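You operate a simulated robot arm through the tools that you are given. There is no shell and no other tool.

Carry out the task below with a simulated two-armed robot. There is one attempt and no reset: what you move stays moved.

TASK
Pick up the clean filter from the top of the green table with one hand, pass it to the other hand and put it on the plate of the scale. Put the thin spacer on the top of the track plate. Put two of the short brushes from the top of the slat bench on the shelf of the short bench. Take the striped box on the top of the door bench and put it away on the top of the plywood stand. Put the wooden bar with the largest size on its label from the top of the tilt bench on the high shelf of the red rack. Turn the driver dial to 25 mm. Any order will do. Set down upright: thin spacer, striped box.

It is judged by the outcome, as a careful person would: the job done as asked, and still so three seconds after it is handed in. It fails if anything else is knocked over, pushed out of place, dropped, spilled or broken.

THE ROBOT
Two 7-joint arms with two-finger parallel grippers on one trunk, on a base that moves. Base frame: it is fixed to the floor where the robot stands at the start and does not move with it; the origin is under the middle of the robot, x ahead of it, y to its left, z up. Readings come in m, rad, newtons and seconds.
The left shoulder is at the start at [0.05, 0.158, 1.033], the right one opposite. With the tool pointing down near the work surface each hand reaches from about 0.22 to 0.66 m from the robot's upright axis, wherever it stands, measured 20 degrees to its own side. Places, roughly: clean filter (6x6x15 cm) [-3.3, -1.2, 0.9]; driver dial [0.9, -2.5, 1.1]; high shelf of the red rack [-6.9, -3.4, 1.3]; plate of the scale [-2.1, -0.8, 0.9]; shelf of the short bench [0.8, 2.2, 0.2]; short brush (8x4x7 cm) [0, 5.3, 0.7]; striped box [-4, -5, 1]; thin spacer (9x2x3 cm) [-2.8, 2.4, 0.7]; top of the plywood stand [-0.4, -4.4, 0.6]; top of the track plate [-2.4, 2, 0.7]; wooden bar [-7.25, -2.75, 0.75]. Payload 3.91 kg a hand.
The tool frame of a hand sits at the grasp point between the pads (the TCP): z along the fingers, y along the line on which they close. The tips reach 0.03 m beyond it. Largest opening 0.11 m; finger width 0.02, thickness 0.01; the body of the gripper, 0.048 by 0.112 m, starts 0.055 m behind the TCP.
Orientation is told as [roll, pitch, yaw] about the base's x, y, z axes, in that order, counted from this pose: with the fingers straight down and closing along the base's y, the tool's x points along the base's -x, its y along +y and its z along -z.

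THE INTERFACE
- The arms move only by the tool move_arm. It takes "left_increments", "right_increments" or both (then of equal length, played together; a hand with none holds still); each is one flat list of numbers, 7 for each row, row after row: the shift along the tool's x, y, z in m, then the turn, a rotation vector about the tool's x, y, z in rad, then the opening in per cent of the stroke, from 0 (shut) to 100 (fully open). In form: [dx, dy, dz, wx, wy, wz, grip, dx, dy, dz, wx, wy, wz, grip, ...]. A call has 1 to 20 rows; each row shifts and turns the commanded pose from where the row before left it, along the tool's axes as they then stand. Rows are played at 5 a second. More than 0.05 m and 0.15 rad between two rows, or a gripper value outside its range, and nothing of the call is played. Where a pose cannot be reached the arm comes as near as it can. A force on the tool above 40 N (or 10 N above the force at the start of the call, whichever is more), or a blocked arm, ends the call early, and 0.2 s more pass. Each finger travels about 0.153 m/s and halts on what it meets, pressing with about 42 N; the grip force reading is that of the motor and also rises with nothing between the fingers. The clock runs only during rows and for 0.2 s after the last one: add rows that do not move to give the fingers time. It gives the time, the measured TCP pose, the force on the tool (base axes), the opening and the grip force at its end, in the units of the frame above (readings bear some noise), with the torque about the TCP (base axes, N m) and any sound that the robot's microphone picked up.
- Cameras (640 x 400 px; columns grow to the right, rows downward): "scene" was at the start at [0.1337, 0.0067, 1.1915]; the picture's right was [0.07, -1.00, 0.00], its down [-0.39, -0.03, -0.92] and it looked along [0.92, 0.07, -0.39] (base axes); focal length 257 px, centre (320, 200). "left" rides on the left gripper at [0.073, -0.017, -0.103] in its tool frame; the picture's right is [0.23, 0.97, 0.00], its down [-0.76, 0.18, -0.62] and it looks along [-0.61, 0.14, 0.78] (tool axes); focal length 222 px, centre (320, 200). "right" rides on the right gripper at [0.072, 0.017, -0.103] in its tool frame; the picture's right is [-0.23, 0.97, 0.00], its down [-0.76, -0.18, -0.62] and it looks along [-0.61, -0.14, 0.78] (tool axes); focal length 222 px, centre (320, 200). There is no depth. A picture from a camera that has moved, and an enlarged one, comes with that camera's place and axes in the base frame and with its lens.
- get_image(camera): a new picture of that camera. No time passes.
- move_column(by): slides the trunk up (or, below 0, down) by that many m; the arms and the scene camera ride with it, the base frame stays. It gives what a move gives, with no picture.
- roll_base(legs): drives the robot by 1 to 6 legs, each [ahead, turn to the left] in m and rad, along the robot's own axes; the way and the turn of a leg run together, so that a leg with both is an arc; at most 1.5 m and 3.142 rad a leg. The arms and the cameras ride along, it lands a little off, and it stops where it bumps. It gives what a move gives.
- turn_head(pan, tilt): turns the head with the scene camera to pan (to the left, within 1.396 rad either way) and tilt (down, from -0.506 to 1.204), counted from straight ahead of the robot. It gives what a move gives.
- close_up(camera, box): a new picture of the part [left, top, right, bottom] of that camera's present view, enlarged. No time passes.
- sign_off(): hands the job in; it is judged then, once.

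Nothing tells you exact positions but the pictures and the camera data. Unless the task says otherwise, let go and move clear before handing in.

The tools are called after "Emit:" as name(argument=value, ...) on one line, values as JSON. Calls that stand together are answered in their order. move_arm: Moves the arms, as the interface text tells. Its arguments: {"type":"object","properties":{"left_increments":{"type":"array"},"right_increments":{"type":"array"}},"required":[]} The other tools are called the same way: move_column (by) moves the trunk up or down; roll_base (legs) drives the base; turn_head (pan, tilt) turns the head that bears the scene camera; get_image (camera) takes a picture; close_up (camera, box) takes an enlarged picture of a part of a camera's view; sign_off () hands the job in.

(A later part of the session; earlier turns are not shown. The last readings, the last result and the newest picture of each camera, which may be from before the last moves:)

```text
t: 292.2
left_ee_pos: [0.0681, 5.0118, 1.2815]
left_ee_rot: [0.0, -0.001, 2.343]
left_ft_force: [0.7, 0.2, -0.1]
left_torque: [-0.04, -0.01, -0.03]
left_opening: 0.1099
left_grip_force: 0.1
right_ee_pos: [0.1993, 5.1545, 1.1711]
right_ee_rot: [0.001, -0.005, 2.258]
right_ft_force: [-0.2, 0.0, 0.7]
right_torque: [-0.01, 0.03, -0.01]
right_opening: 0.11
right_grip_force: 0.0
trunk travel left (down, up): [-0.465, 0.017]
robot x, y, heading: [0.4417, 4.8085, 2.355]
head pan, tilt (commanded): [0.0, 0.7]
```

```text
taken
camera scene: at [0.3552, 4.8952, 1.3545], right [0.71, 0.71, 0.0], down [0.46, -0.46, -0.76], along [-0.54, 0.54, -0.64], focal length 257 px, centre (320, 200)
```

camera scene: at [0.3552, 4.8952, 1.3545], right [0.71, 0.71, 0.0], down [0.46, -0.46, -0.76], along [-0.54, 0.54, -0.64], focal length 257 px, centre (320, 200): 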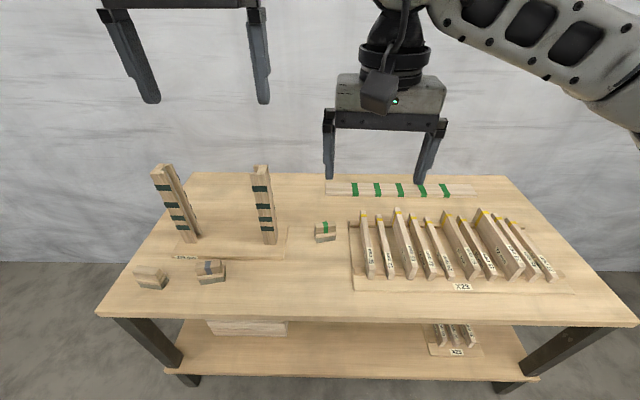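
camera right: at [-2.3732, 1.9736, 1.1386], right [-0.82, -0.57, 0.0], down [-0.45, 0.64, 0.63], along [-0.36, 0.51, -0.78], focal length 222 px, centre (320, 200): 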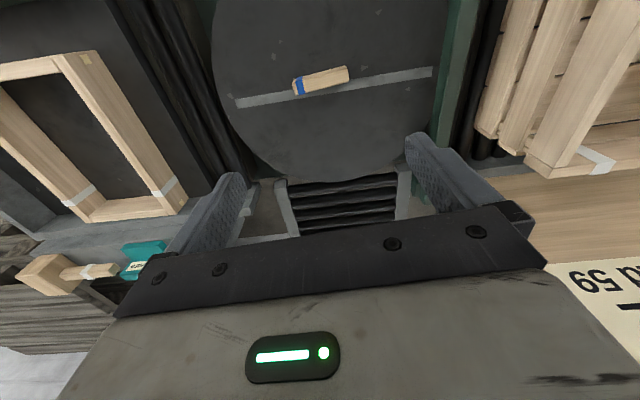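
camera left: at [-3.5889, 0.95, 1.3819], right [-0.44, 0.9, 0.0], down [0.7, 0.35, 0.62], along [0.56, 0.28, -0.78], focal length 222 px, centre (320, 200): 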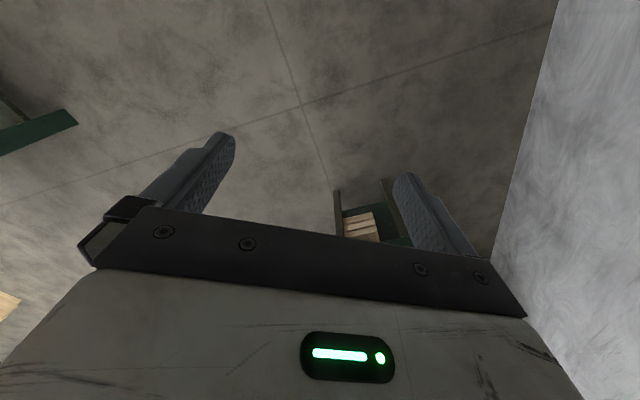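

Emit:
close_up(camera="scene", box=[90, 150, 350, 320])

Emit:
close_up(camera="scene", box=[120, 215, 350, 300])

```text
2.35 times, centred on (220, 235) of scene
camera zoom: at [0.3552, 4.8952, 1.3545], right [0.71, 0.71, 0.0], down [0.46, -0.46, -0.76], along [-0.54, 0.54, -0.64], focal length 605 px, centre (555, 118)
```

zoom: 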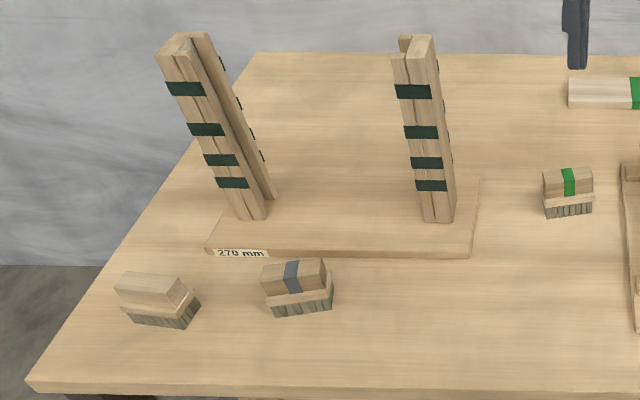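

```text
2.78 times, centred on (235, 258) of scene
camera zoom: at [0.3552, 4.8952, 1.3545], right [0.71, 0.71, 0.0], down [0.46, -0.46, -0.76], along [-0.54, 0.54, -0.64], focal length 716 px, centre (556, 40)
```

zoom: 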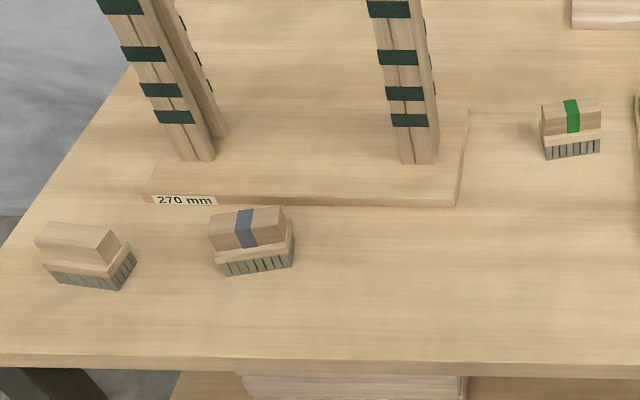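

There are three short brushes: plain, blue-banded and green-banded. The plain and blue ones at the left are the easiest, so I'll shift the robot 0.3 m to the left and use one hand for each.

Emit:
roll_base(legs=[[0, 1.571], [0.3, 0], [0, -1.571]])

Emit:
move_column(by=-0.12)

Emit:
get_image(camera="scene")

Emit:
get_image(camera="left")

Emit:
get_image(camera="right")

```text
t: 301.9
left_ee_pos: [-0.1473, 4.7823, 1.2822]
left_ee_rot: [0.001, 0.001, 2.379]
left_ft_force: [-0.4, 0.3, -0.5]
left_torque: [-0.01, -0.06, 0.0]
left_opening: 0.11
left_grip_force: 0.1
right_ee_pos: [-0.0202, 4.9309, 1.1718]
right_ee_rot: [0.003, -0.004, 2.294]
right_ft_force: [0.5, 0.3, 0.7]
right_torque: [0.01, 0.01, 0.01]
right_opening: 0.1098
right_grip_force: 0.2
trunk travel left (down, up): [-0.465, 0.017]
robot x, y, heading: [0.2317, 4.5919, 2.393]
head pan, tilt (commanded): [0.0, 0.7]
```

```text
t: 303.4
left_ee_pos: [-0.146, 4.7832, 1.1615]
left_ee_rot: [0.001, 0.0, 2.379]
left_ft_force: [0.5, 0.0, -0.4]
left_torque: [-0.02, 0.03, -0.03]
left_opening: 0.11
left_grip_force: 0.0
right_ee_pos: [-0.0203, 4.9307, 1.0515]
right_ee_rot: [-0.002, -0.005, 2.294]
right_ft_force: [-0.1, -0.3, -0.2]
right_torque: [-0.01, 0.01, 0.02]
right_opening: 0.1101
right_grip_force: 0.1
trunk travel left (down, up): [-0.345, 0.137]
robot x, y, heading: [0.2371, 4.5881, 2.394]
head pan, tilt (commanded): [0.0, 0.7]
```

```text
taken
camera scene: at [0.1449, 4.6767, 1.2345], right [0.68, 0.73, 0.0], down [0.47, -0.44, -0.77], along [-0.56, 0.52, -0.64], focal length 257 px, centre (320, 200)
```

scene: 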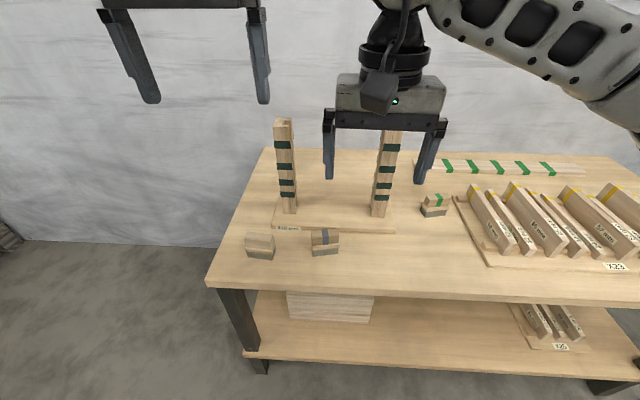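

```text
taken
camera left: at [-0.0835, 4.7442, 1.2639], right [-0.51, -0.86, 0.0], down [-0.67, 0.4, 0.62], along [-0.54, 0.32, -0.78], focal length 222 px, centre (320, 200)
```

left: 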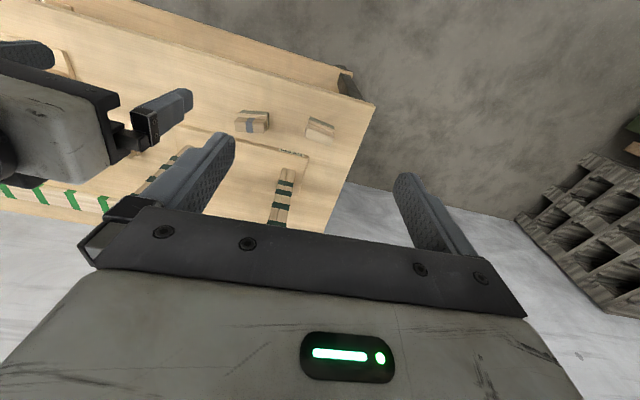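

```text
taken
camera right: at [0.016, 4.864, 1.1539], right [-0.88, -0.47, 0.0], down [-0.37, 0.69, 0.63], along [-0.3, 0.55, -0.78], focal length 222 px, centre (320, 200)
```

right: 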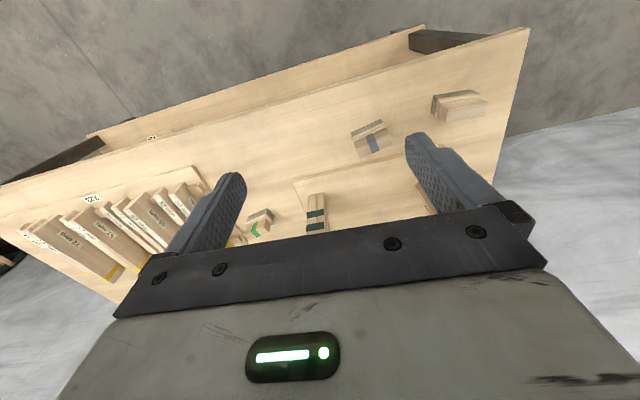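

Emit:
close_up(camera="scene", box=[230, 215, 350, 275])

Emit:
close_up(camera="left", box=[220, 90, 360, 160])

Emit:
close_up(camera="right", box=[340, 80, 500, 160])

```text
5.33 times, centred on (290, 245) of scene
camera zoom: at [0.1449, 4.6767, 1.2345], right [0.68, 0.73, 0.0], down [0.47, -0.44, -0.77], along [-0.56, 0.52, -0.64], focal length 1372 px, centre (480, -40)
```

zoom: 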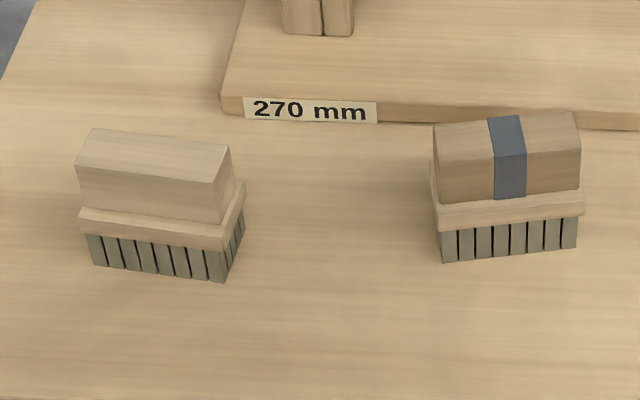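

```text
4.57 times, centred on (290, 125) of left
camera zoom: at [-0.0835, 4.7442, 1.2639], right [-0.51, -0.86, 0.0], down [-0.67, 0.4, 0.62], along [-0.54, 0.32, -0.78], focal length 1015 px, centre (457, 543)
```

zoom: 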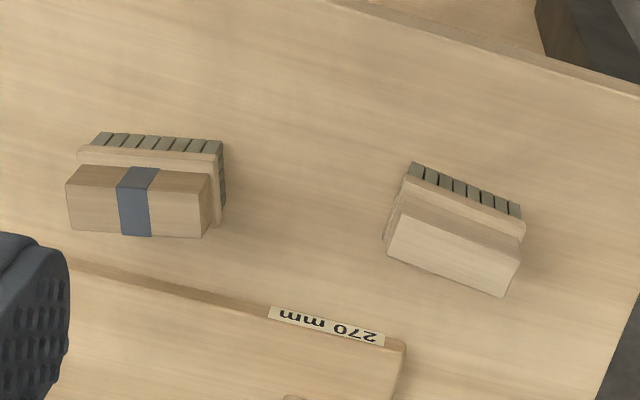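

```text
4.00 times, centred on (420, 120) of right
camera zoom: at [0.016, 4.864, 1.1539], right [-0.88, -0.47, 0.0], down [-0.37, 0.69, 0.63], along [-0.3, 0.55, -0.78], focal length 888 px, centre (-80, 520)
```

zoom: 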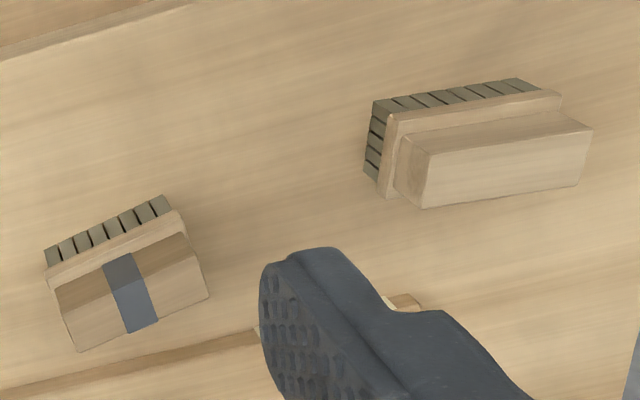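

The brushes triangulate to plain [-0.261, 4.853] (axis 38°) and blue [-0.164, 4.979] (axis 51°), tops at z≈0.768. I'll bring the left hand, tilted 45° forward, to a standoff behind the plain brush.

Emit:
move_arm(left_increments=[0, 0, 0, 0, 0, 0.145, 100, 0, 0, 0, 0, -0.131, 0, 100, 0, 0, 0, 0, -0.131, 0, 100, 0, 0, 0, 0, -0.131, 0, 100, 0, 0, 0, 0, -0.131, 0, 100, 0, 0, 0, 0, -0.131, 0, 100, 0, 0, 0, 0, -0.13, 0, 100, 0.0299, 0.0068, 0.0331, 0, 0, 0, 100, 0.0299, 0.0068, 0.0331, 0, 0, 0, 100, 0.0299, 0.0068, 0.0331, 0, 0, 0, 100, 0.0299, 0.0068, 0.0331, 0, 0, 0, 100, 0.0299, 0.0068, 0.0331, 0, 0, 0, 100, 0.0299, 0.0068, 0.0331, 0, 0, 0, 100, 0.0299, 0.0068, 0.0331, 0, 0, 0, 100, 0, 0, 0, 0, 0, 0, 100])

Emit:
get_image(camera="left")

Emit:
get_image(camera="scene")

```text
t: 306.6
left_ee_pos: [-0.1949, 4.7653, 0.8495]
left_ee_rot: [-0.001, -0.785, 2.234]
left_ft_force: [0.3, 0.4, 0.3]
left_torque: [-0.02, 0.04, 0.03]
left_opening: 0.1098
left_grip_force: 0.0
right_ee_pos: [-0.0199, 4.9302, 1.0521]
right_ee_rot: [0.0, -0.006, 2.292]
right_ft_force: [0.4, -0.2, -0.4]
right_torque: [0.02, -0.02, -0.02]
right_opening: 0.1099
right_grip_force: 0.1
trunk travel left (down, up): [-0.345, 0.137]
robot x, y, heading: [0.2343, 4.5917, 2.393]
head pan, tilt (commanded): [0.0, 0.7]
```

```text
taken
camera left: at [-0.1059, 4.6777, 0.8705], right [-0.67, -0.73, -0.16], down [-0.2, -0.03, 0.98], along [-0.72, 0.69, -0.12], focal length 222 px, centre (320, 200)
```

left: 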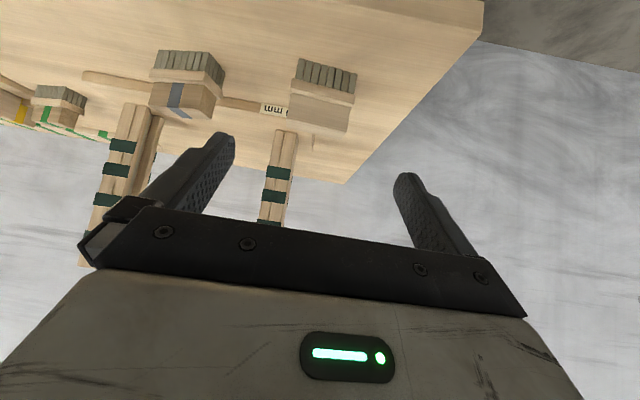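

```text
taken
camera scene: at [0.1448, 4.6768, 1.2345], right [0.68, 0.73, 0.0], down [0.47, -0.44, -0.76], along [-0.56, 0.52, -0.64], focal length 257 px, centre (320, 200)
```

scene: 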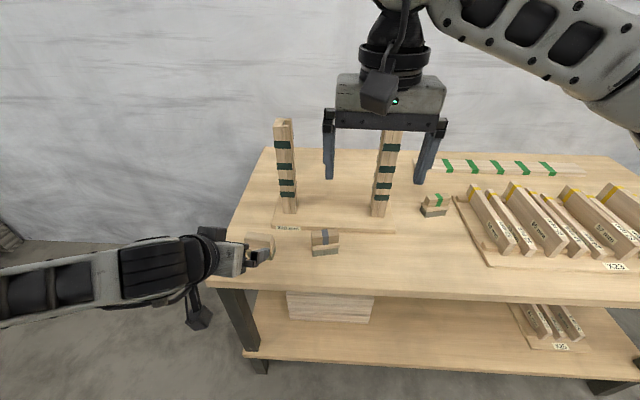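

Aligned within 2 mm. I'll advance along the tool axis and close on the plain brush.

Emit:
move_arm(left_increments=[0, -0.002, 0.035, 0, 0, 0, 100, 0, 0, 0.035, 0, 0, 0, 100, 0, 0, 0.03, 0, 0, 0, 100, 0, 0, 0.03, 0, 0, 0, 100, 0, 0, 0.025, 0, 0, 0, 100, 0, 0, 0, 0, 0, 0, 100, 0, 0, 0, 0, 0, 0, 50, 0, 0, 0, 0, 0, 0, 0, 0, 0, 0, 0, 0, 0, 0, 0, 0, 0, 0, 0, 0, 0])

Emit:
get_image(camera="left")

```text
t: 308.8
left_ee_pos: [-0.26, 4.8547, 0.7387]
left_ee_rot: [-0.003, -0.785, 2.237]
left_ft_force: [0.3, -0.5, 0.2]
left_torque: [0.01, 0.03, -0.03]
left_opening: 0.0693
left_grip_force: 42.2
right_ee_pos: [-0.0208, 4.9316, 1.052]
right_ee_rot: [0.0, -0.006, 2.291]
right_ft_force: [0.1, 0.2, -0.7]
right_torque: [0.01, -0.01, 0.02]
right_opening: 0.1101
right_grip_force: 0.1
trunk travel left (down, up): [-0.345, 0.137]
robot x, y, heading: [0.2344, 4.5914, 2.385]
head pan, tilt (commanded): [0.0, 0.7]
```

```text
taken
camera left: at [-0.1714, 4.7669, 0.76], right [-0.67, -0.73, -0.16], down [-0.2, -0.03, 0.98], along [-0.72, 0.69, -0.12], focal length 222 px, centre (320, 200)
```

left: 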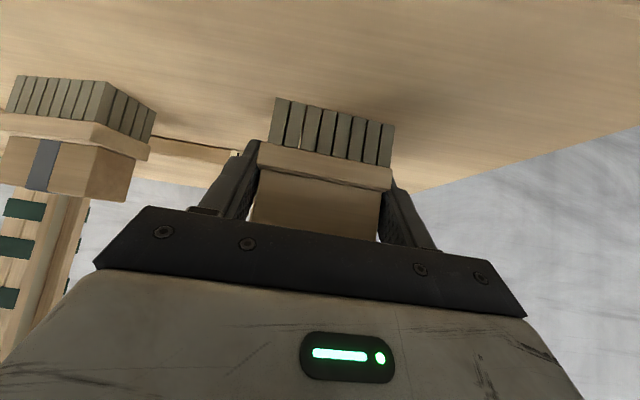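

Emit:
move_arm(left_increments=[-0.0141, 0, -0.0141, 0, 0, 0, 0, -0.0283, 0, -0.0283, 0, 0, 0, 0, -0.0283, 0, -0.0283, 0, 0, 0, 0, -0.0283, 0, -0.0283, 0, 0, 0, 0, -0.0283, 0, -0.0283, 0, 0, 0, 0, 0, 0.04, -0.02, 0, 0, 0, 0, 0, 0.04, -0.02, 0, 0, 0, 0])

Emit:
get_image(camera="left")

Emit:
get_image(camera="scene")

```text
t: 310.4
left_ee_pos: [-0.3055, 4.7804, 0.9465]
left_ee_rot: [-0.002, -0.787, 2.233]
left_ft_force: [0.5, 0.6, -0.1]
left_torque: [-0.04, 0.01, -0.02]
left_opening: 0.0691
left_grip_force: 42.3
right_ee_pos: [-0.0205, 4.9311, 1.0515]
right_ee_rot: [0.0, -0.004, 2.295]
right_ft_force: [-0.3, -0.2, 0.2]
right_torque: [0.0, -0.01, 0.02]
right_opening: 0.11
right_grip_force: 0.0
trunk travel left (down, up): [-0.345, 0.137]
robot x, y, heading: [0.2343, 4.5925, 2.389]
head pan, tilt (commanded): [0.0, 0.7]
```

```text
taken
camera left: at [-0.2166, 4.6924, 0.9665], right [-0.67, -0.72, -0.16], down [-0.2, -0.03, 0.98], along [-0.72, 0.69, -0.12], focal length 222 px, centre (320, 200)
```

left: 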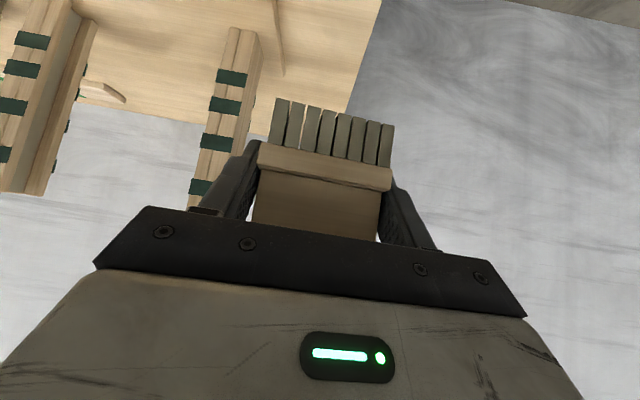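

```text
taken
camera scene: at [0.1447, 4.6764, 1.2345], right [0.68, 0.73, 0.0], down [0.47, -0.44, -0.77], along [-0.56, 0.52, -0.64], focal length 257 px, centre (320, 200)
```

scene: 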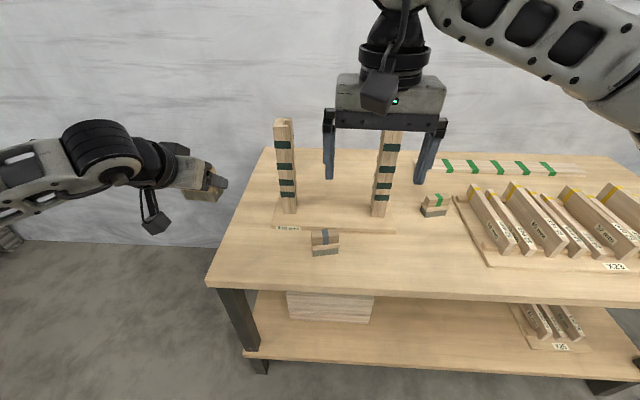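

The plain brush is held. Now the right hand goes to a tilted standoff behind the blue-banded brush.

Emit:
move_arm(right_increments=[0, 0, 0, 0, 0, -0.082, 100, 0, 0, 0, 0, 0, -0.082, 100, 0, 0, 0, 0, -0.13, 0, 100, 0, 0, 0, 0, -0.13, 0, 100, 0, 0, 0, 0, -0.13, 0, 100, 0, 0, 0, 0, -0.13, 0, 100, 0, 0, 0, 0, -0.13, 0, 100, 0, 0, 0, 0, -0.13, 0, 100, 0.0241, 0.0107, 0.0329, 0, 0, 0, 100, 0.0241, 0.0107, 0.0329, 0, 0, 0, 100, 0.0241, 0.0107, 0.0329, 0, 0, 0, 100, 0.0241, 0.0107, 0.0329, 0, 0, 0, 100, 0.0241, 0.0107, 0.0329, 0, 0, 0, 100, 0, 0, 0, 0, 0, 0, 100])

Emit:
get_image(camera="right")

Emit:
get_image(camera="scene")

```text
t: 313.4
left_ee_pos: [-0.3055, 4.7805, 0.946]
left_ee_rot: [-0.003, -0.787, 2.235]
left_ft_force: [-0.6, -0.1, -0.8]
left_torque: [0.0, 0.01, 0.03]
left_opening: 0.0692
left_grip_force: 41.3
right_ee_pos: [-0.0782, 4.9088, 0.8516]
right_ee_rot: [-0.001, -0.786, 2.459]
right_ft_force: [-0.2, -0.1, -0.6]
right_torque: [0.02, 0.03, 0.0]
right_opening: 0.1099
right_grip_force: 0.1
trunk travel left (down, up): [-0.345, 0.137]
robot x, y, heading: [0.2335, 4.589, 2.394]
head pan, tilt (commanded): [0.0, 0.7]
```

```text
taken
camera right: at [0.008, 4.815, 0.8722], right [-0.74, -0.65, 0.16], down [0.04, 0.2, 0.98], along [-0.67, 0.73, -0.12], focal length 222 px, centre (320, 200)
```

right: 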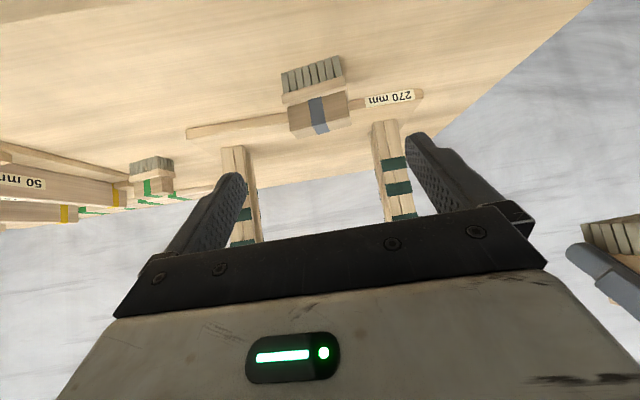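

```text
taken
camera scene: at [0.1447, 4.6768, 1.2344], right [0.68, 0.73, 0.0], down [0.47, -0.44, -0.76], along [-0.56, 0.52, -0.64], focal length 257 px, centre (320, 200)
```

scene: 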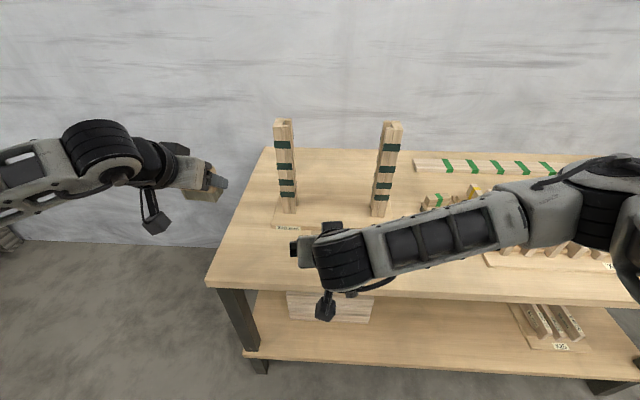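

Aligned. I'll advance and close on the blue-banded brush, then lift it.

Emit:
move_arm(right_increments=[0, 0, 0.035, 0, 0, 0, 100, 0, 0, 0.035, 0, 0, 0, 100, 0, 0, 0.03, 0, 0, 0, 100, 0, 0, 0.03, 0, 0, 0, 100, 0, 0, 0.026, 0, 0, 0, 100, 0, 0, 0, 0, 0, 0, 100, 0, 0, 0, 0, 0, 0, 50, 0, 0, 0, 0, 0, 0, 0, 0, 0, 0, 0, 0, 0, 0, 0, 0, 0, 0, 0, 0, 0, -0.0141, 0, -0.0141, 0, 0, 0, 0, -0.0283, 0, -0.0283, 0, 0, 0, 0, -0.0283, 0, -0.0283, 0, 0, 0, 0, -0.0283, 0, -0.0283, 0, 0, 0, 0, -0.0283, 0, -0.0283, 0, 0, 0, 0])

Emit:
get_image(camera="right")

Emit:
get_image(camera="scene")

```text
t: 316.6
left_ee_pos: [-0.3069, 4.7808, 0.9458]
left_ee_rot: [-0.001, -0.785, 2.235]
left_ft_force: [-0.4, -0.6, -0.9]
left_torque: [-0.05, 0.0, -0.01]
left_opening: 0.0692
left_grip_force: 42.3
right_ee_pos: [-0.1635, 4.9783, 0.9216]
right_ee_rot: [-0.001, -0.784, 2.458]
right_ft_force: [-0.3, -0.2, -0.3]
right_torque: [-0.02, 0.01, 0.04]
right_opening: 0.0702
right_grip_force: 42.1
trunk travel left (down, up): [-0.345, 0.137]
robot x, y, heading: [0.2362, 4.5948, 2.393]
head pan, tilt (commanded): [0.0, 0.7]
```

```text
taken
camera right: at [-0.0763, 4.8853, 0.9424], right [-0.74, -0.65, 0.16], down [0.04, 0.2, 0.98], along [-0.67, 0.73, -0.12], focal length 222 px, centre (320, 200)
```

right: 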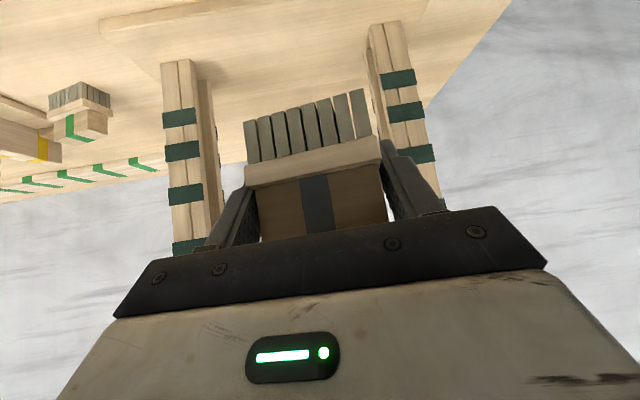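

```text
taken
camera scene: at [0.1448, 4.6767, 1.2344], right [0.68, 0.73, 0.0], down [0.47, -0.44, -0.77], along [-0.56, 0.52, -0.64], focal length 257 px, centre (320, 200)
```

scene: 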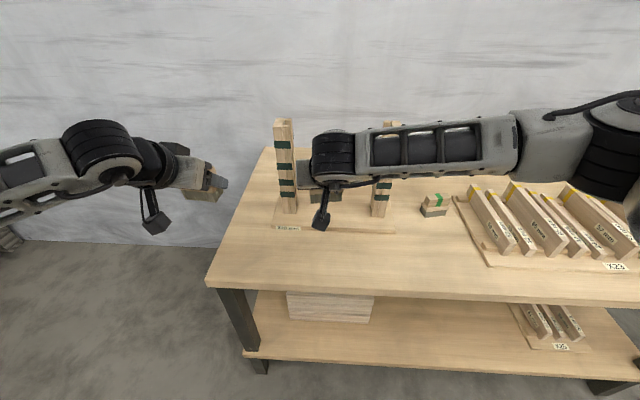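

Both brushes are held. I'll back away from the bench and drive toward the short bench, stopping short to look at its shelf.

Emit:
roll_base(legs=[[-0.42, 0]])

Emit:
move_arm(left_increments=[0.02, 0, -0.03, 0, 0, 0, 0, 0.02, -0.01, -0.03, 0, 0, 0, 0], right_increments=[0.0, -0.03, -0.04, 0, 0, 0, 0, 0.0, -0.03, -0.04, 0, 0, 0, 0])

Emit:
roll_base(legs=[[0, 2.79], [1.1, 0]])

Emit:
turn_head(pan=0.0, tilt=0.4)

Emit:
get_image(camera="scene")

```text
t: 319.2
left_ee_pos: [-0.0006, 4.4959, 0.9463]
left_ee_rot: [-0.002, -0.785, 2.233]
left_ft_force: [0.0, 0.5, 0.1]
left_torque: [-0.02, -0.02, -0.01]
left_opening: 0.0693
left_grip_force: 42.2
right_ee_pos: [0.1432, 4.693, 0.9207]
right_ee_rot: [0.0, -0.786, 2.455]
right_ft_force: [-0.4, -0.4, -1.1]
right_torque: [-0.02, 0.0, 0.0]
right_opening: 0.07
right_grip_force: 41.8
trunk travel left (down, up): [-0.345, 0.137]
robot x, y, heading: [0.5413, 4.3043, 2.384]
head pan, tilt (commanded): [0.0, 0.7]
```

```text
t: 319.8
left_ee_pos: [0.0512, 4.4459, 0.9596]
left_ee_rot: [-0.001, -0.788, 2.233]
left_ft_force: [-0.1, -0.3, -1.7]
left_torque: [0.0, -0.03, 0.02]
left_opening: 0.0694
left_grip_force: 41.7
right_ee_pos: [0.2276, 4.704, 0.9785]
right_ee_rot: [-0.001, -0.787, 2.454]
right_ft_force: [-0.1, 1.1, -0.5]
right_torque: [0.0, -0.01, -0.04]
right_opening: 0.0695
right_grip_force: 41.8
trunk travel left (down, up): [-0.345, 0.137]
robot x, y, heading: [0.539, 4.3077, 2.389]
head pan, tilt (commanded): [0.0, 0.7]
```

```text
t: 332.0
left_ee_pos: [1.4817, 3.0531, 0.9592]
left_ee_rot: [-0.002, -0.786, -1.219]
left_ft_force: [1.1, -0.2, -1.5]
left_torque: [0.02, -0.02, 0.02]
left_opening: 0.0694
left_grip_force: 42.6
right_ee_pos: [1.2346, 2.8617, 0.9778]
right_ee_rot: [0.0, -0.786, -0.998]
right_ft_force: [0.5, -0.2, -1.1]
right_torque: [0.01, 0.0, 0.04]
right_opening: 0.0695
right_grip_force: 41.4
trunk travel left (down, up): [-0.345, 0.137]
robot x, y, heading: [1.0588, 3.338, -1.062]
head pan, tilt (commanded): [0.0, 0.7]
```

```text
t: 332.8
left_ee_pos: [1.4809, 3.0526, 0.9588]
left_ee_rot: [-0.002, -0.785, -1.221]
left_ft_force: [0.5, 0.2, -1.9]
left_torque: [-0.01, 0.03, -0.01]
left_opening: 0.0692
left_grip_force: 41.9
right_ee_pos: [1.2351, 2.8619, 0.9778]
right_ee_rot: [-0.001, -0.786, -0.996]
right_ft_force: [0.0, 0.1, -1.1]
right_torque: [-0.03, 0.01, 0.0]
right_opening: 0.0696
right_grip_force: 42.2
trunk travel left (down, up): [-0.345, 0.137]
robot x, y, heading: [1.0584, 3.3377, -1.064]
head pan, tilt (commanded): [0.0, 0.4]
```

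```text
taken
camera scene: at [1.1225, 3.2211, 1.2612], right [-0.87, -0.48, 0.0], down [-0.19, 0.34, -0.92], along [0.45, -0.81, -0.39], focal length 257 px, centre (320, 200)
```

scene: 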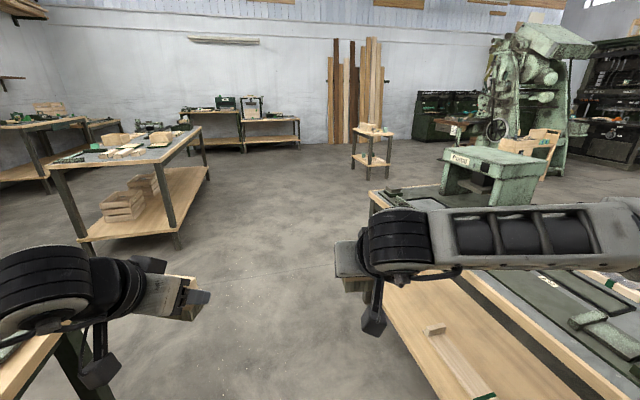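

The short bench with its low wooden shelf is to my right. I'll look at it more directly.

Emit:
turn_head(pan=-0.9, tilt=0.7)

Emit:
get_image(camera="scene")

Emit:
turn_head(pan=0.6, tilt=0.7)

Emit:
get_image(camera="scene")

```text
t: 334.0
left_ee_pos: [1.4823, 3.0538, 0.9593]
left_ee_rot: [-0.001, -0.785, -1.221]
left_ft_force: [1.1, 1.2, -0.4]
left_torque: [0.01, 0.0, -0.01]
left_opening: 0.0693
left_grip_force: 41.6
right_ee_pos: [1.2337, 2.8622, 0.9786]
right_ee_rot: [0.0, -0.786, -0.999]
right_ft_force: [0.5, 0.0, -0.9]
right_torque: [0.01, 0.03, 0.0]
right_opening: 0.0695
right_grip_force: 42.3
trunk travel left (down, up): [-0.345, 0.137]
robot x, y, heading: [1.0569, 3.3373, -1.063]
head pan, tilt (commanded): [-0.901, 0.7]
```

```text
taken
camera scene: at [1.045, 3.2237, 1.2345], right [-0.92, 0.38, 0.0], down [0.25, 0.59, -0.77], along [-0.29, -0.71, -0.64], focal length 257 px, centre (320, 200)
```

scene: 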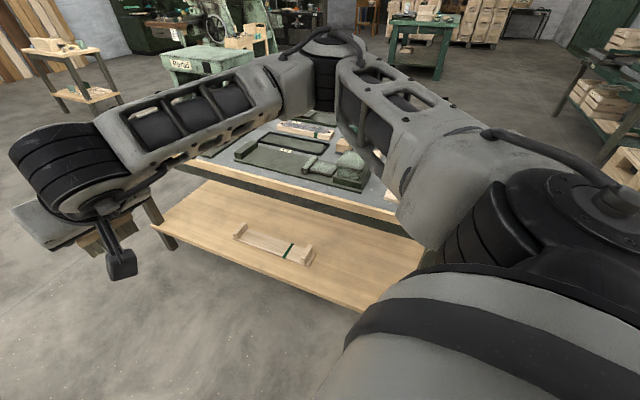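

```text
t: 335.6
left_ee_pos: [1.4809, 3.0533, 0.959]
left_ee_rot: [-0.002, -0.786, -1.22]
left_ft_force: [0.2, 0.0, -0.9]
left_torque: [-0.02, -0.04, -0.02]
left_opening: 0.0693
left_grip_force: 41.8
right_ee_pos: [1.2346, 2.8631, 0.9783]
right_ee_rot: [-0.001, -0.784, -0.999]
right_ft_force: [0.5, -0.2, -0.7]
right_torque: [0.0, 0.02, 0.0]
right_opening: 0.0697
right_grip_force: 42.0
trunk travel left (down, up): [-0.345, 0.137]
robot x, y, heading: [1.0556, 3.3352, -1.068]
head pan, tilt (commanded): [0.6, 0.7]
```

```text
taken
camera scene: at [1.1535, 3.2641, 1.2344], right [-0.45, -0.89, 0.0], down [-0.58, 0.29, -0.76], along [0.68, -0.34, -0.64], focal length 257 px, centre (320, 200)
```

scene: 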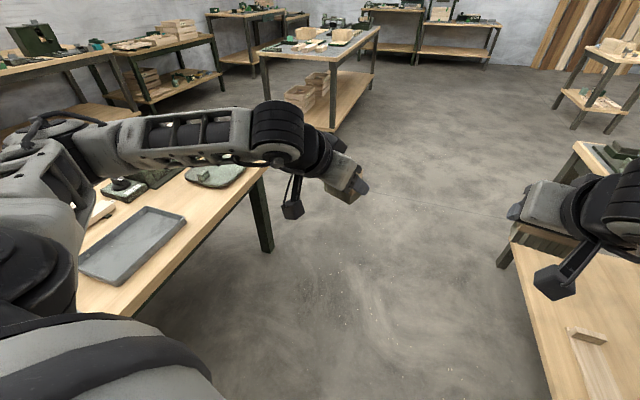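

I'm in an aisle between two benches. The shelf's near edge runs from about [1.53, 1.95] to [0.6, 2.8] at z≈0.2, with one wooden piece on it and free space at the left end. I'll raise the trunk, drive to face that end, and look.

Emit:
move_column(by=0.13)

Emit:
roll_base(legs=[[0, 0.07], [1.088, 0], [0, -1.347]])

Emit:
turn_head(pan=0.0, tilt=0.8)

Emit:
get_image(camera="scene")

```text
t: 337.1
left_ee_pos: [1.4806, 3.0521, 1.0887]
left_ee_rot: [-0.001, -0.786, -1.221]
left_ft_force: [0.1, 0.7, -1.1]
left_torque: [-0.06, -0.02, 0.01]
left_opening: 0.0695
left_grip_force: 42.2
right_ee_pos: [1.235, 2.8629, 1.1076]
right_ee_rot: [-0.001, -0.786, -0.999]
right_ft_force: [-0.2, 0.0, -0.5]
right_torque: [0.0, -0.01, -0.01]
right_opening: 0.0694
right_grip_force: 41.8
trunk travel left (down, up): [-0.475, 0.007]
robot x, y, heading: [1.0555, 3.3411, -1.063]
head pan, tilt (commanded): [0.6, 0.7]
```

```text
t: 346.5
left_ee_pos: [1.4896, 1.9427, 1.0886]
left_ee_rot: [-0.001, -0.786, -2.51]
left_ft_force: [-0.8, -0.6, -0.8]
left_torque: [0.01, 0.01, -0.01]
left_opening: 0.0693
left_grip_force: 42.1
right_ee_pos: [1.2405, 2.1261, 1.1077]
right_ee_rot: [0.001, -0.785, -2.29]
right_ft_force: [-0.3, 0.7, -1.1]
right_torque: [-0.04, -0.01, -0.01]
right_opening: 0.0695
right_grip_force: 42.1
trunk travel left (down, up): [-0.475, 0.007]
robot x, y, heading: [1.6492, 2.4274, -2.356]
head pan, tilt (commanded): [0.6, 0.7]
```

```text
t: 347.5
left_ee_pos: [1.4909, 1.9411, 1.0886]
left_ee_rot: [-0.002, -0.785, -2.512]
left_ft_force: [0.2, 0.0, -1.1]
left_torque: [-0.05, -0.02, -0.04]
left_opening: 0.0691
left_grip_force: 41.8
right_ee_pos: [1.2409, 2.1265, 1.1073]
right_ee_rot: [0.0, -0.786, -2.292]
right_ft_force: [-0.3, 0.8, -0.9]
right_torque: [-0.02, 0.01, -0.02]
right_opening: 0.0694
right_grip_force: 41.8
trunk travel left (down, up): [-0.475, 0.007]
robot x, y, heading: [1.6489, 2.4281, -2.357]
head pan, tilt (commanded): [0.0, 0.799]
```

```text
taken
camera scene: at [1.5635, 2.3427, 1.3562], right [-0.71, 0.71, 0.0], down [0.51, 0.51, -0.7], along [-0.49, -0.49, -0.72], focal length 257 px, centre (320, 200)
```

scene: 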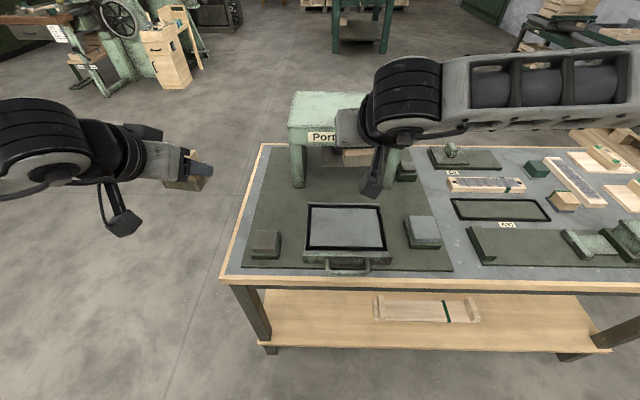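

I can see the shelf clearly now. I'll back up 0.35 m so the hands can be lowered in front of the bench, then drop the trunk fully.

Emit:
roll_base(legs=[[-0.35, 0]])

Emit:
move_column(by=-0.475)

Emit:
turn_head(pan=0.0, tilt=0.5)

Emit:
get_image(camera="scene")

```text
t: 349.8
left_ee_pos: [1.7373, 2.1885, 1.0899]
left_ee_rot: [-0.002, -0.785, -2.515]
left_ft_force: [-0.2, 0.0, -1.2]
left_torque: [0.0, -0.01, -0.02]
left_opening: 0.0692
left_grip_force: 41.8
right_ee_pos: [1.4867, 2.3741, 1.1098]
right_ee_rot: [0.001, -0.786, -2.293]
right_ft_force: [0.4, -0.2, -0.5]
right_torque: [0.0, -0.01, -0.03]
right_opening: 0.0692
right_grip_force: 42.4
trunk travel left (down, up): [-0.475, 0.007]
robot x, y, heading: [1.8934, 2.6738, -2.355]
head pan, tilt (commanded): [0.0, 0.799]
```

```text
refused: -0.475 is not a number from -0.4 to 0.4
```

```text
t: 350.6
left_ee_pos: [1.7369, 2.1892, 1.0889]
left_ee_rot: [-0.001, -0.785, -2.512]
left_ft_force: [-0.6, 0.3, -1.0]
left_torque: [0.02, -0.03, -0.02]
left_opening: 0.0693
left_grip_force: 42.2
right_ee_pos: [1.4869, 2.3723, 1.1084]
right_ee_rot: [-0.001, -0.785, -2.291]
right_ft_force: [0.1, 0.7, -1.2]
right_torque: [0.0, 0.0, -0.02]
right_opening: 0.0694
right_grip_force: 41.9
trunk travel left (down, up): [-0.475, 0.007]
robot x, y, heading: [1.8942, 2.6731, -2.358]
head pan, tilt (commanded): [0.0, 0.499]
```

```text
taken
camera scene: at [1.8031, 2.5821, 1.3821], right [-0.71, 0.71, 0.0], down [0.34, 0.34, -0.88], along [-0.62, -0.62, -0.48], focal length 257 px, centre (320, 200)
```

scene: 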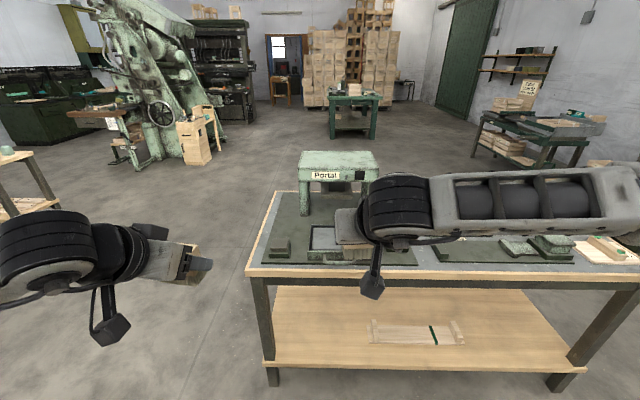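

Emit:
move_column(by=-0.4)

Emit:
move_column(by=-0.07)

Emit:
get_image(camera="scene")

```text
t: 354.4
left_ee_pos: [1.7373, 2.1886, 0.6883]
left_ee_rot: [0.0, -0.785, -2.514]
left_ft_force: [-0.5, -0.1, -0.9]
left_torque: [0.03, -0.04, 0.03]
left_opening: 0.0693
left_grip_force: 42.1
right_ee_pos: [1.4871, 2.3745, 0.708]
right_ee_rot: [-0.001, -0.786, -2.291]
right_ft_force: [0.7, 0.1, -0.9]
right_torque: [-0.01, 0.02, 0.02]
right_opening: 0.0691
right_grip_force: 42.4
trunk travel left (down, up): [-0.075, 0.407]
robot x, y, heading: [1.8956, 2.6721, -2.358]
head pan, tilt (commanded): [0.0, 0.499]
```

```text
t: 355.5
left_ee_pos: [1.7377, 2.189, 0.6181]
left_ee_rot: [-0.002, -0.787, -2.513]
left_ft_force: [0.3, 0.6, -0.5]
left_torque: [0.03, 0.0, -0.01]
left_opening: 0.0695
left_grip_force: 41.7
right_ee_pos: [1.4872, 2.3722, 0.6378]
right_ee_rot: [0.0, -0.785, -2.292]
right_ft_force: [0.2, 0.1, -1.2]
right_torque: [0.0, 0.0, 0.02]
right_opening: 0.0692
right_grip_force: 41.8
trunk travel left (down, up): [-0.005, 0.477]
robot x, y, heading: [1.8959, 2.6743, -2.358]
head pan, tilt (commanded): [0.0, 0.499]
```

```text
taken
camera scene: at [1.8031, 2.5822, 0.9122], right [-0.71, 0.71, 0.0], down [0.34, 0.34, -0.88], along [-0.62, -0.62, -0.48], focal length 257 px, centre (320, 200)
```

scene: 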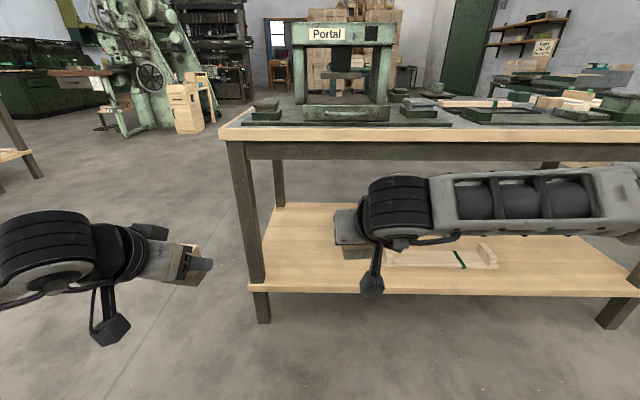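

The shelf top is at z≈0.195 and the opening's upper limit is ≈0.67. I'll lower both hands together in front of the bench to just above shelf height, aligned to each other.

Emit:
move_arm(left_increments=[0, 0, 0, -0.0548, 0, -0.0548, 0, 0, 0, 0, -0.0548, 0, -0.0548, 0, 0.0219, -0.0152, 0.0304, 0, 0, 0, 0, 0.0219, -0.0152, 0.0304, 0, 0, 0, 0, 0.0219, -0.0152, 0.0304, 0, 0, 0, 0, 0.0219, -0.0152, 0.0304, 0, 0, 0, 0, 0.0219, -0.0152, 0.0304, 0, 0, 0, 0, 0.0219, -0.0152, 0.0304, 0, 0, 0, 0, 0.0219, -0.0152, 0.0304, 0, 0, 0, 0, 0.0219, -0.0152, 0.0304, 0, 0, 0, 0, 0.0219, -0.0152, 0.0304, 0, 0, 0, 0, 0, 0, 0, 0, 0, 0, 0], right_increments=[0, 0, 0, 0, 0, 0, 0, 0, 0, 0, 0, 0, 0, 0, 0.0273, 0, 0.0281, 0, 0, 0, 0, 0.0273, 0, 0.0281, 0, 0, 0, 0, 0.0273, 0, 0.0281, 0, 0, 0, 0, 0.0273, 0, 0.0281, 0, 0, 0, 0, 0.0273, 0, 0.0281, 0, 0, 0, 0, 0.0273, 0, 0.0281, 0, 0, 0, 0, 0.0273, 0, 0.0281, 0, 0, 0, 0, 0.0273, 0, 0.0281, 0, 0, 0, 0, 0.0273, 0, 0.0281, 0, 0, 0, 0, 0, 0, 0, 0, 0, 0, 0])

Emit:
get_image(camera="scene")

Emit:
get_image(camera="left")

Emit:
get_image(camera="right")

```text
t: 358.1
left_ee_pos: [1.6026, 2.247, 0.2867]
left_ee_rot: [-0.003, -0.783, -2.358]
left_ft_force: [0.0, 0.2, -1.9]
left_torque: [0.01, 0.03, 0.0]
left_opening: 0.0694
left_grip_force: 41.4
right_ee_pos: [1.4847, 2.3696, 0.2862]
right_ee_rot: [-0.005, -0.782, -2.293]
right_ft_force: [0.1, 0.6, -0.7]
right_torque: [0.0, 0.03, 0.02]
right_opening: 0.0692
right_grip_force: 41.8
trunk travel left (down, up): [-0.005, 0.477]
robot x, y, heading: [1.8966, 2.6747, -2.358]
head pan, tilt (commanded): [0.0, 0.499]
```

```text
taken
camera scene: at [1.8031, 2.5821, 0.9122], right [-0.71, 0.71, 0.0], down [0.34, 0.34, -0.88], along [-0.62, -0.62, -0.48], focal length 257 px, centre (320, 200)
```

scene: 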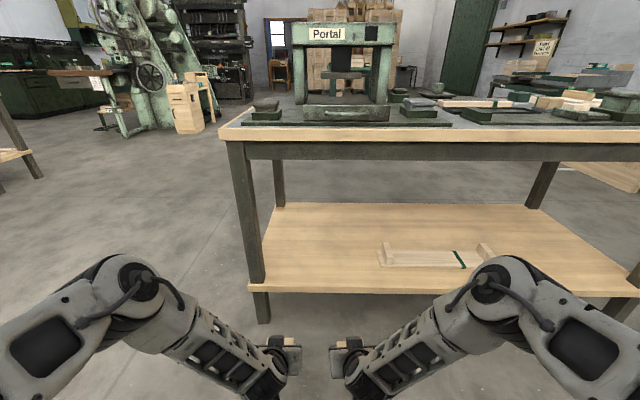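

```text
taken
camera left: at [1.678, 2.3471, 0.3076], right [0.8, -0.58, -0.16], down [0.06, -0.2, 0.98], along [-0.6, -0.79, -0.13], focal length 222 px, centre (320, 200)
```

left: 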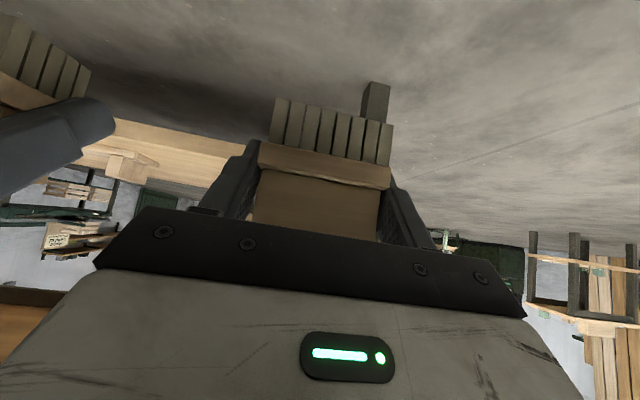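

```text
taken
camera right: at [1.58, 2.4505, 0.3072], right [0.62, -0.77, 0.16], down [-0.2, 0.04, 0.98], along [-0.76, -0.64, -0.13], focal length 222 px, centre (320, 200)
```

right: 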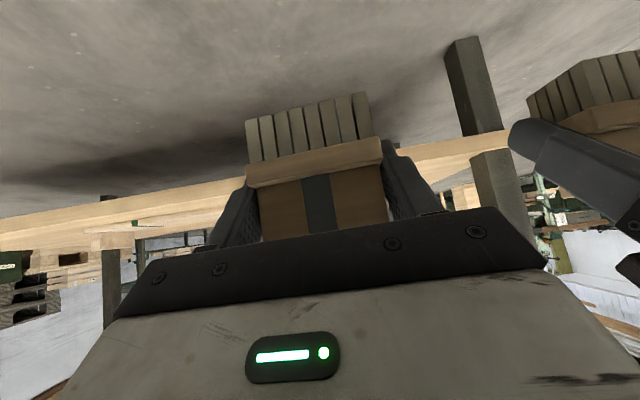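

Both brushes are level. The left hand would pass close to the front-left leg, so I'll shift both hands a little to the right, then drive forward so they enter under the top.

Emit:
move_arm(left_increments=[0, -0.018, 0, 0, 0, 0, 0, 0, -0.018, 0, 0, 0, 0, 0], right_increments=[0, -0.016, 0, 0, 0, 0, 0, 0, -0.016, 0, 0, 0, 0, 0])

Emit:
roll_base(legs=[[0.2, 0]])

Emit:
turn_head(pan=0.0, tilt=0.7)

Emit:
get_image(camera="scene")

Emit:
get_image(camera="left")

Emit:
get_image(camera="right")

```text
t: 358.7
left_ee_pos: [1.577, 2.2732, 0.2861]
left_ee_rot: [-0.001, -0.784, -2.359]
left_ft_force: [0.0, 0.4, -0.9]
left_torque: [0.03, 0.03, 0.0]
left_opening: 0.0694
left_grip_force: 41.8
right_ee_pos: [1.4841, 2.3695, 0.2851]
right_ee_rot: [-0.004, -0.777, -2.292]
right_ft_force: [0.0, 0.3, -0.9]
right_torque: [-0.01, -0.03, 0.02]
right_opening: 0.0692
right_grip_force: 42.2
right hand out of reach, approached as far as the arm can: row 1, 2
trunk travel left (down, up): [-0.005, 0.477]
robot x, y, heading: [1.8949, 2.6778, -2.358]
head pan, tilt (commanded): [0.0, 0.499]
```

```text
t: 360.3
left_ee_pos: [1.437, 2.1302, 0.2874]
left_ee_rot: [-0.002, -0.785, -2.355]
left_ft_force: [-0.4, -0.2, -1.2]
left_torque: [-0.02, 0.01, 0.01]
left_opening: 0.0693
left_grip_force: 41.8
right_ee_pos: [1.3439, 2.2268, 0.2864]
right_ee_rot: [-0.005, -0.778, -2.288]
right_ft_force: [0.0, -0.8, -1.0]
right_torque: [0.03, 0.0, 0.0]
right_opening: 0.0691
right_grip_force: 42.3
trunk travel left (down, up): [-0.005, 0.477]
robot x, y, heading: [1.7508, 2.5316, -2.355]
head pan, tilt (commanded): [0.0, 0.499]
```

```text
t: 361.0
left_ee_pos: [1.4367, 2.1294, 0.2866]
left_ee_rot: [-0.002, -0.784, -2.353]
left_ft_force: [0.6, 0.3, -0.2]
left_torque: [-0.01, 0.02, 0.02]
left_opening: 0.0691
left_grip_force: 41.2
right_ee_pos: [1.3442, 2.2269, 0.2855]
right_ee_rot: [-0.004, -0.78, -2.286]
right_ft_force: [-0.1, 0.8, -0.5]
right_torque: [0.0, -0.01, 0.01]
right_opening: 0.0695
right_grip_force: 41.8
trunk travel left (down, up): [-0.005, 0.477]
robot x, y, heading: [1.7533, 2.5337, -2.354]
head pan, tilt (commanded): [0.0, 0.7]
```

```text
taken
camera scene: at [1.6663, 2.4446, 0.8945], right [-0.71, 0.71, 0.0], down [0.45, 0.46, -0.77], along [-0.54, -0.54, -0.64], focal length 257 px, centre (320, 200)
```

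scene: 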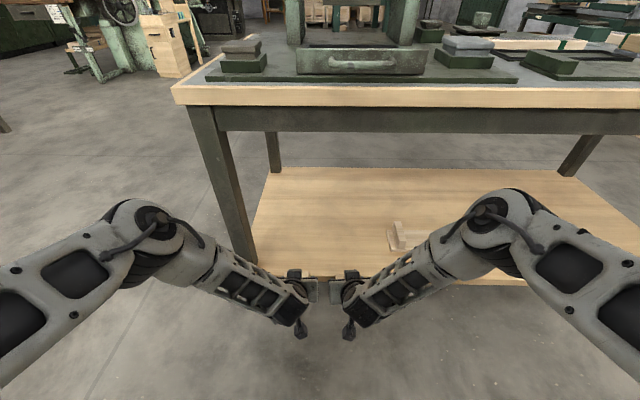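

```text
taken
camera left: at [1.5124, 2.2301, 0.3067], right [0.8, -0.57, -0.16], down [0.06, -0.2, 0.98], along [-0.59, -0.8, -0.12], focal length 222 px, centre (320, 200)
```

left: 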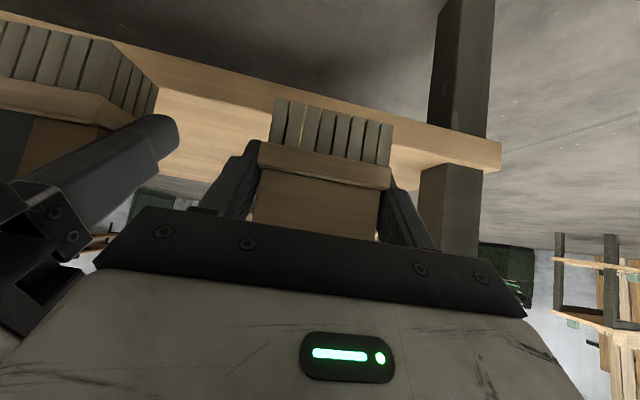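

```text
taken
camera right: at [1.4396, 2.3082, 0.3073], right [0.63, -0.76, 0.16], down [-0.2, 0.04, 0.98], along [-0.75, -0.64, -0.13], focal length 222 px, centre (320, 200)
```

right: 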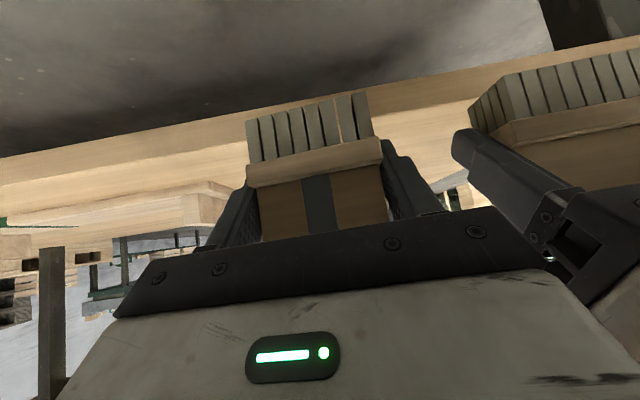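

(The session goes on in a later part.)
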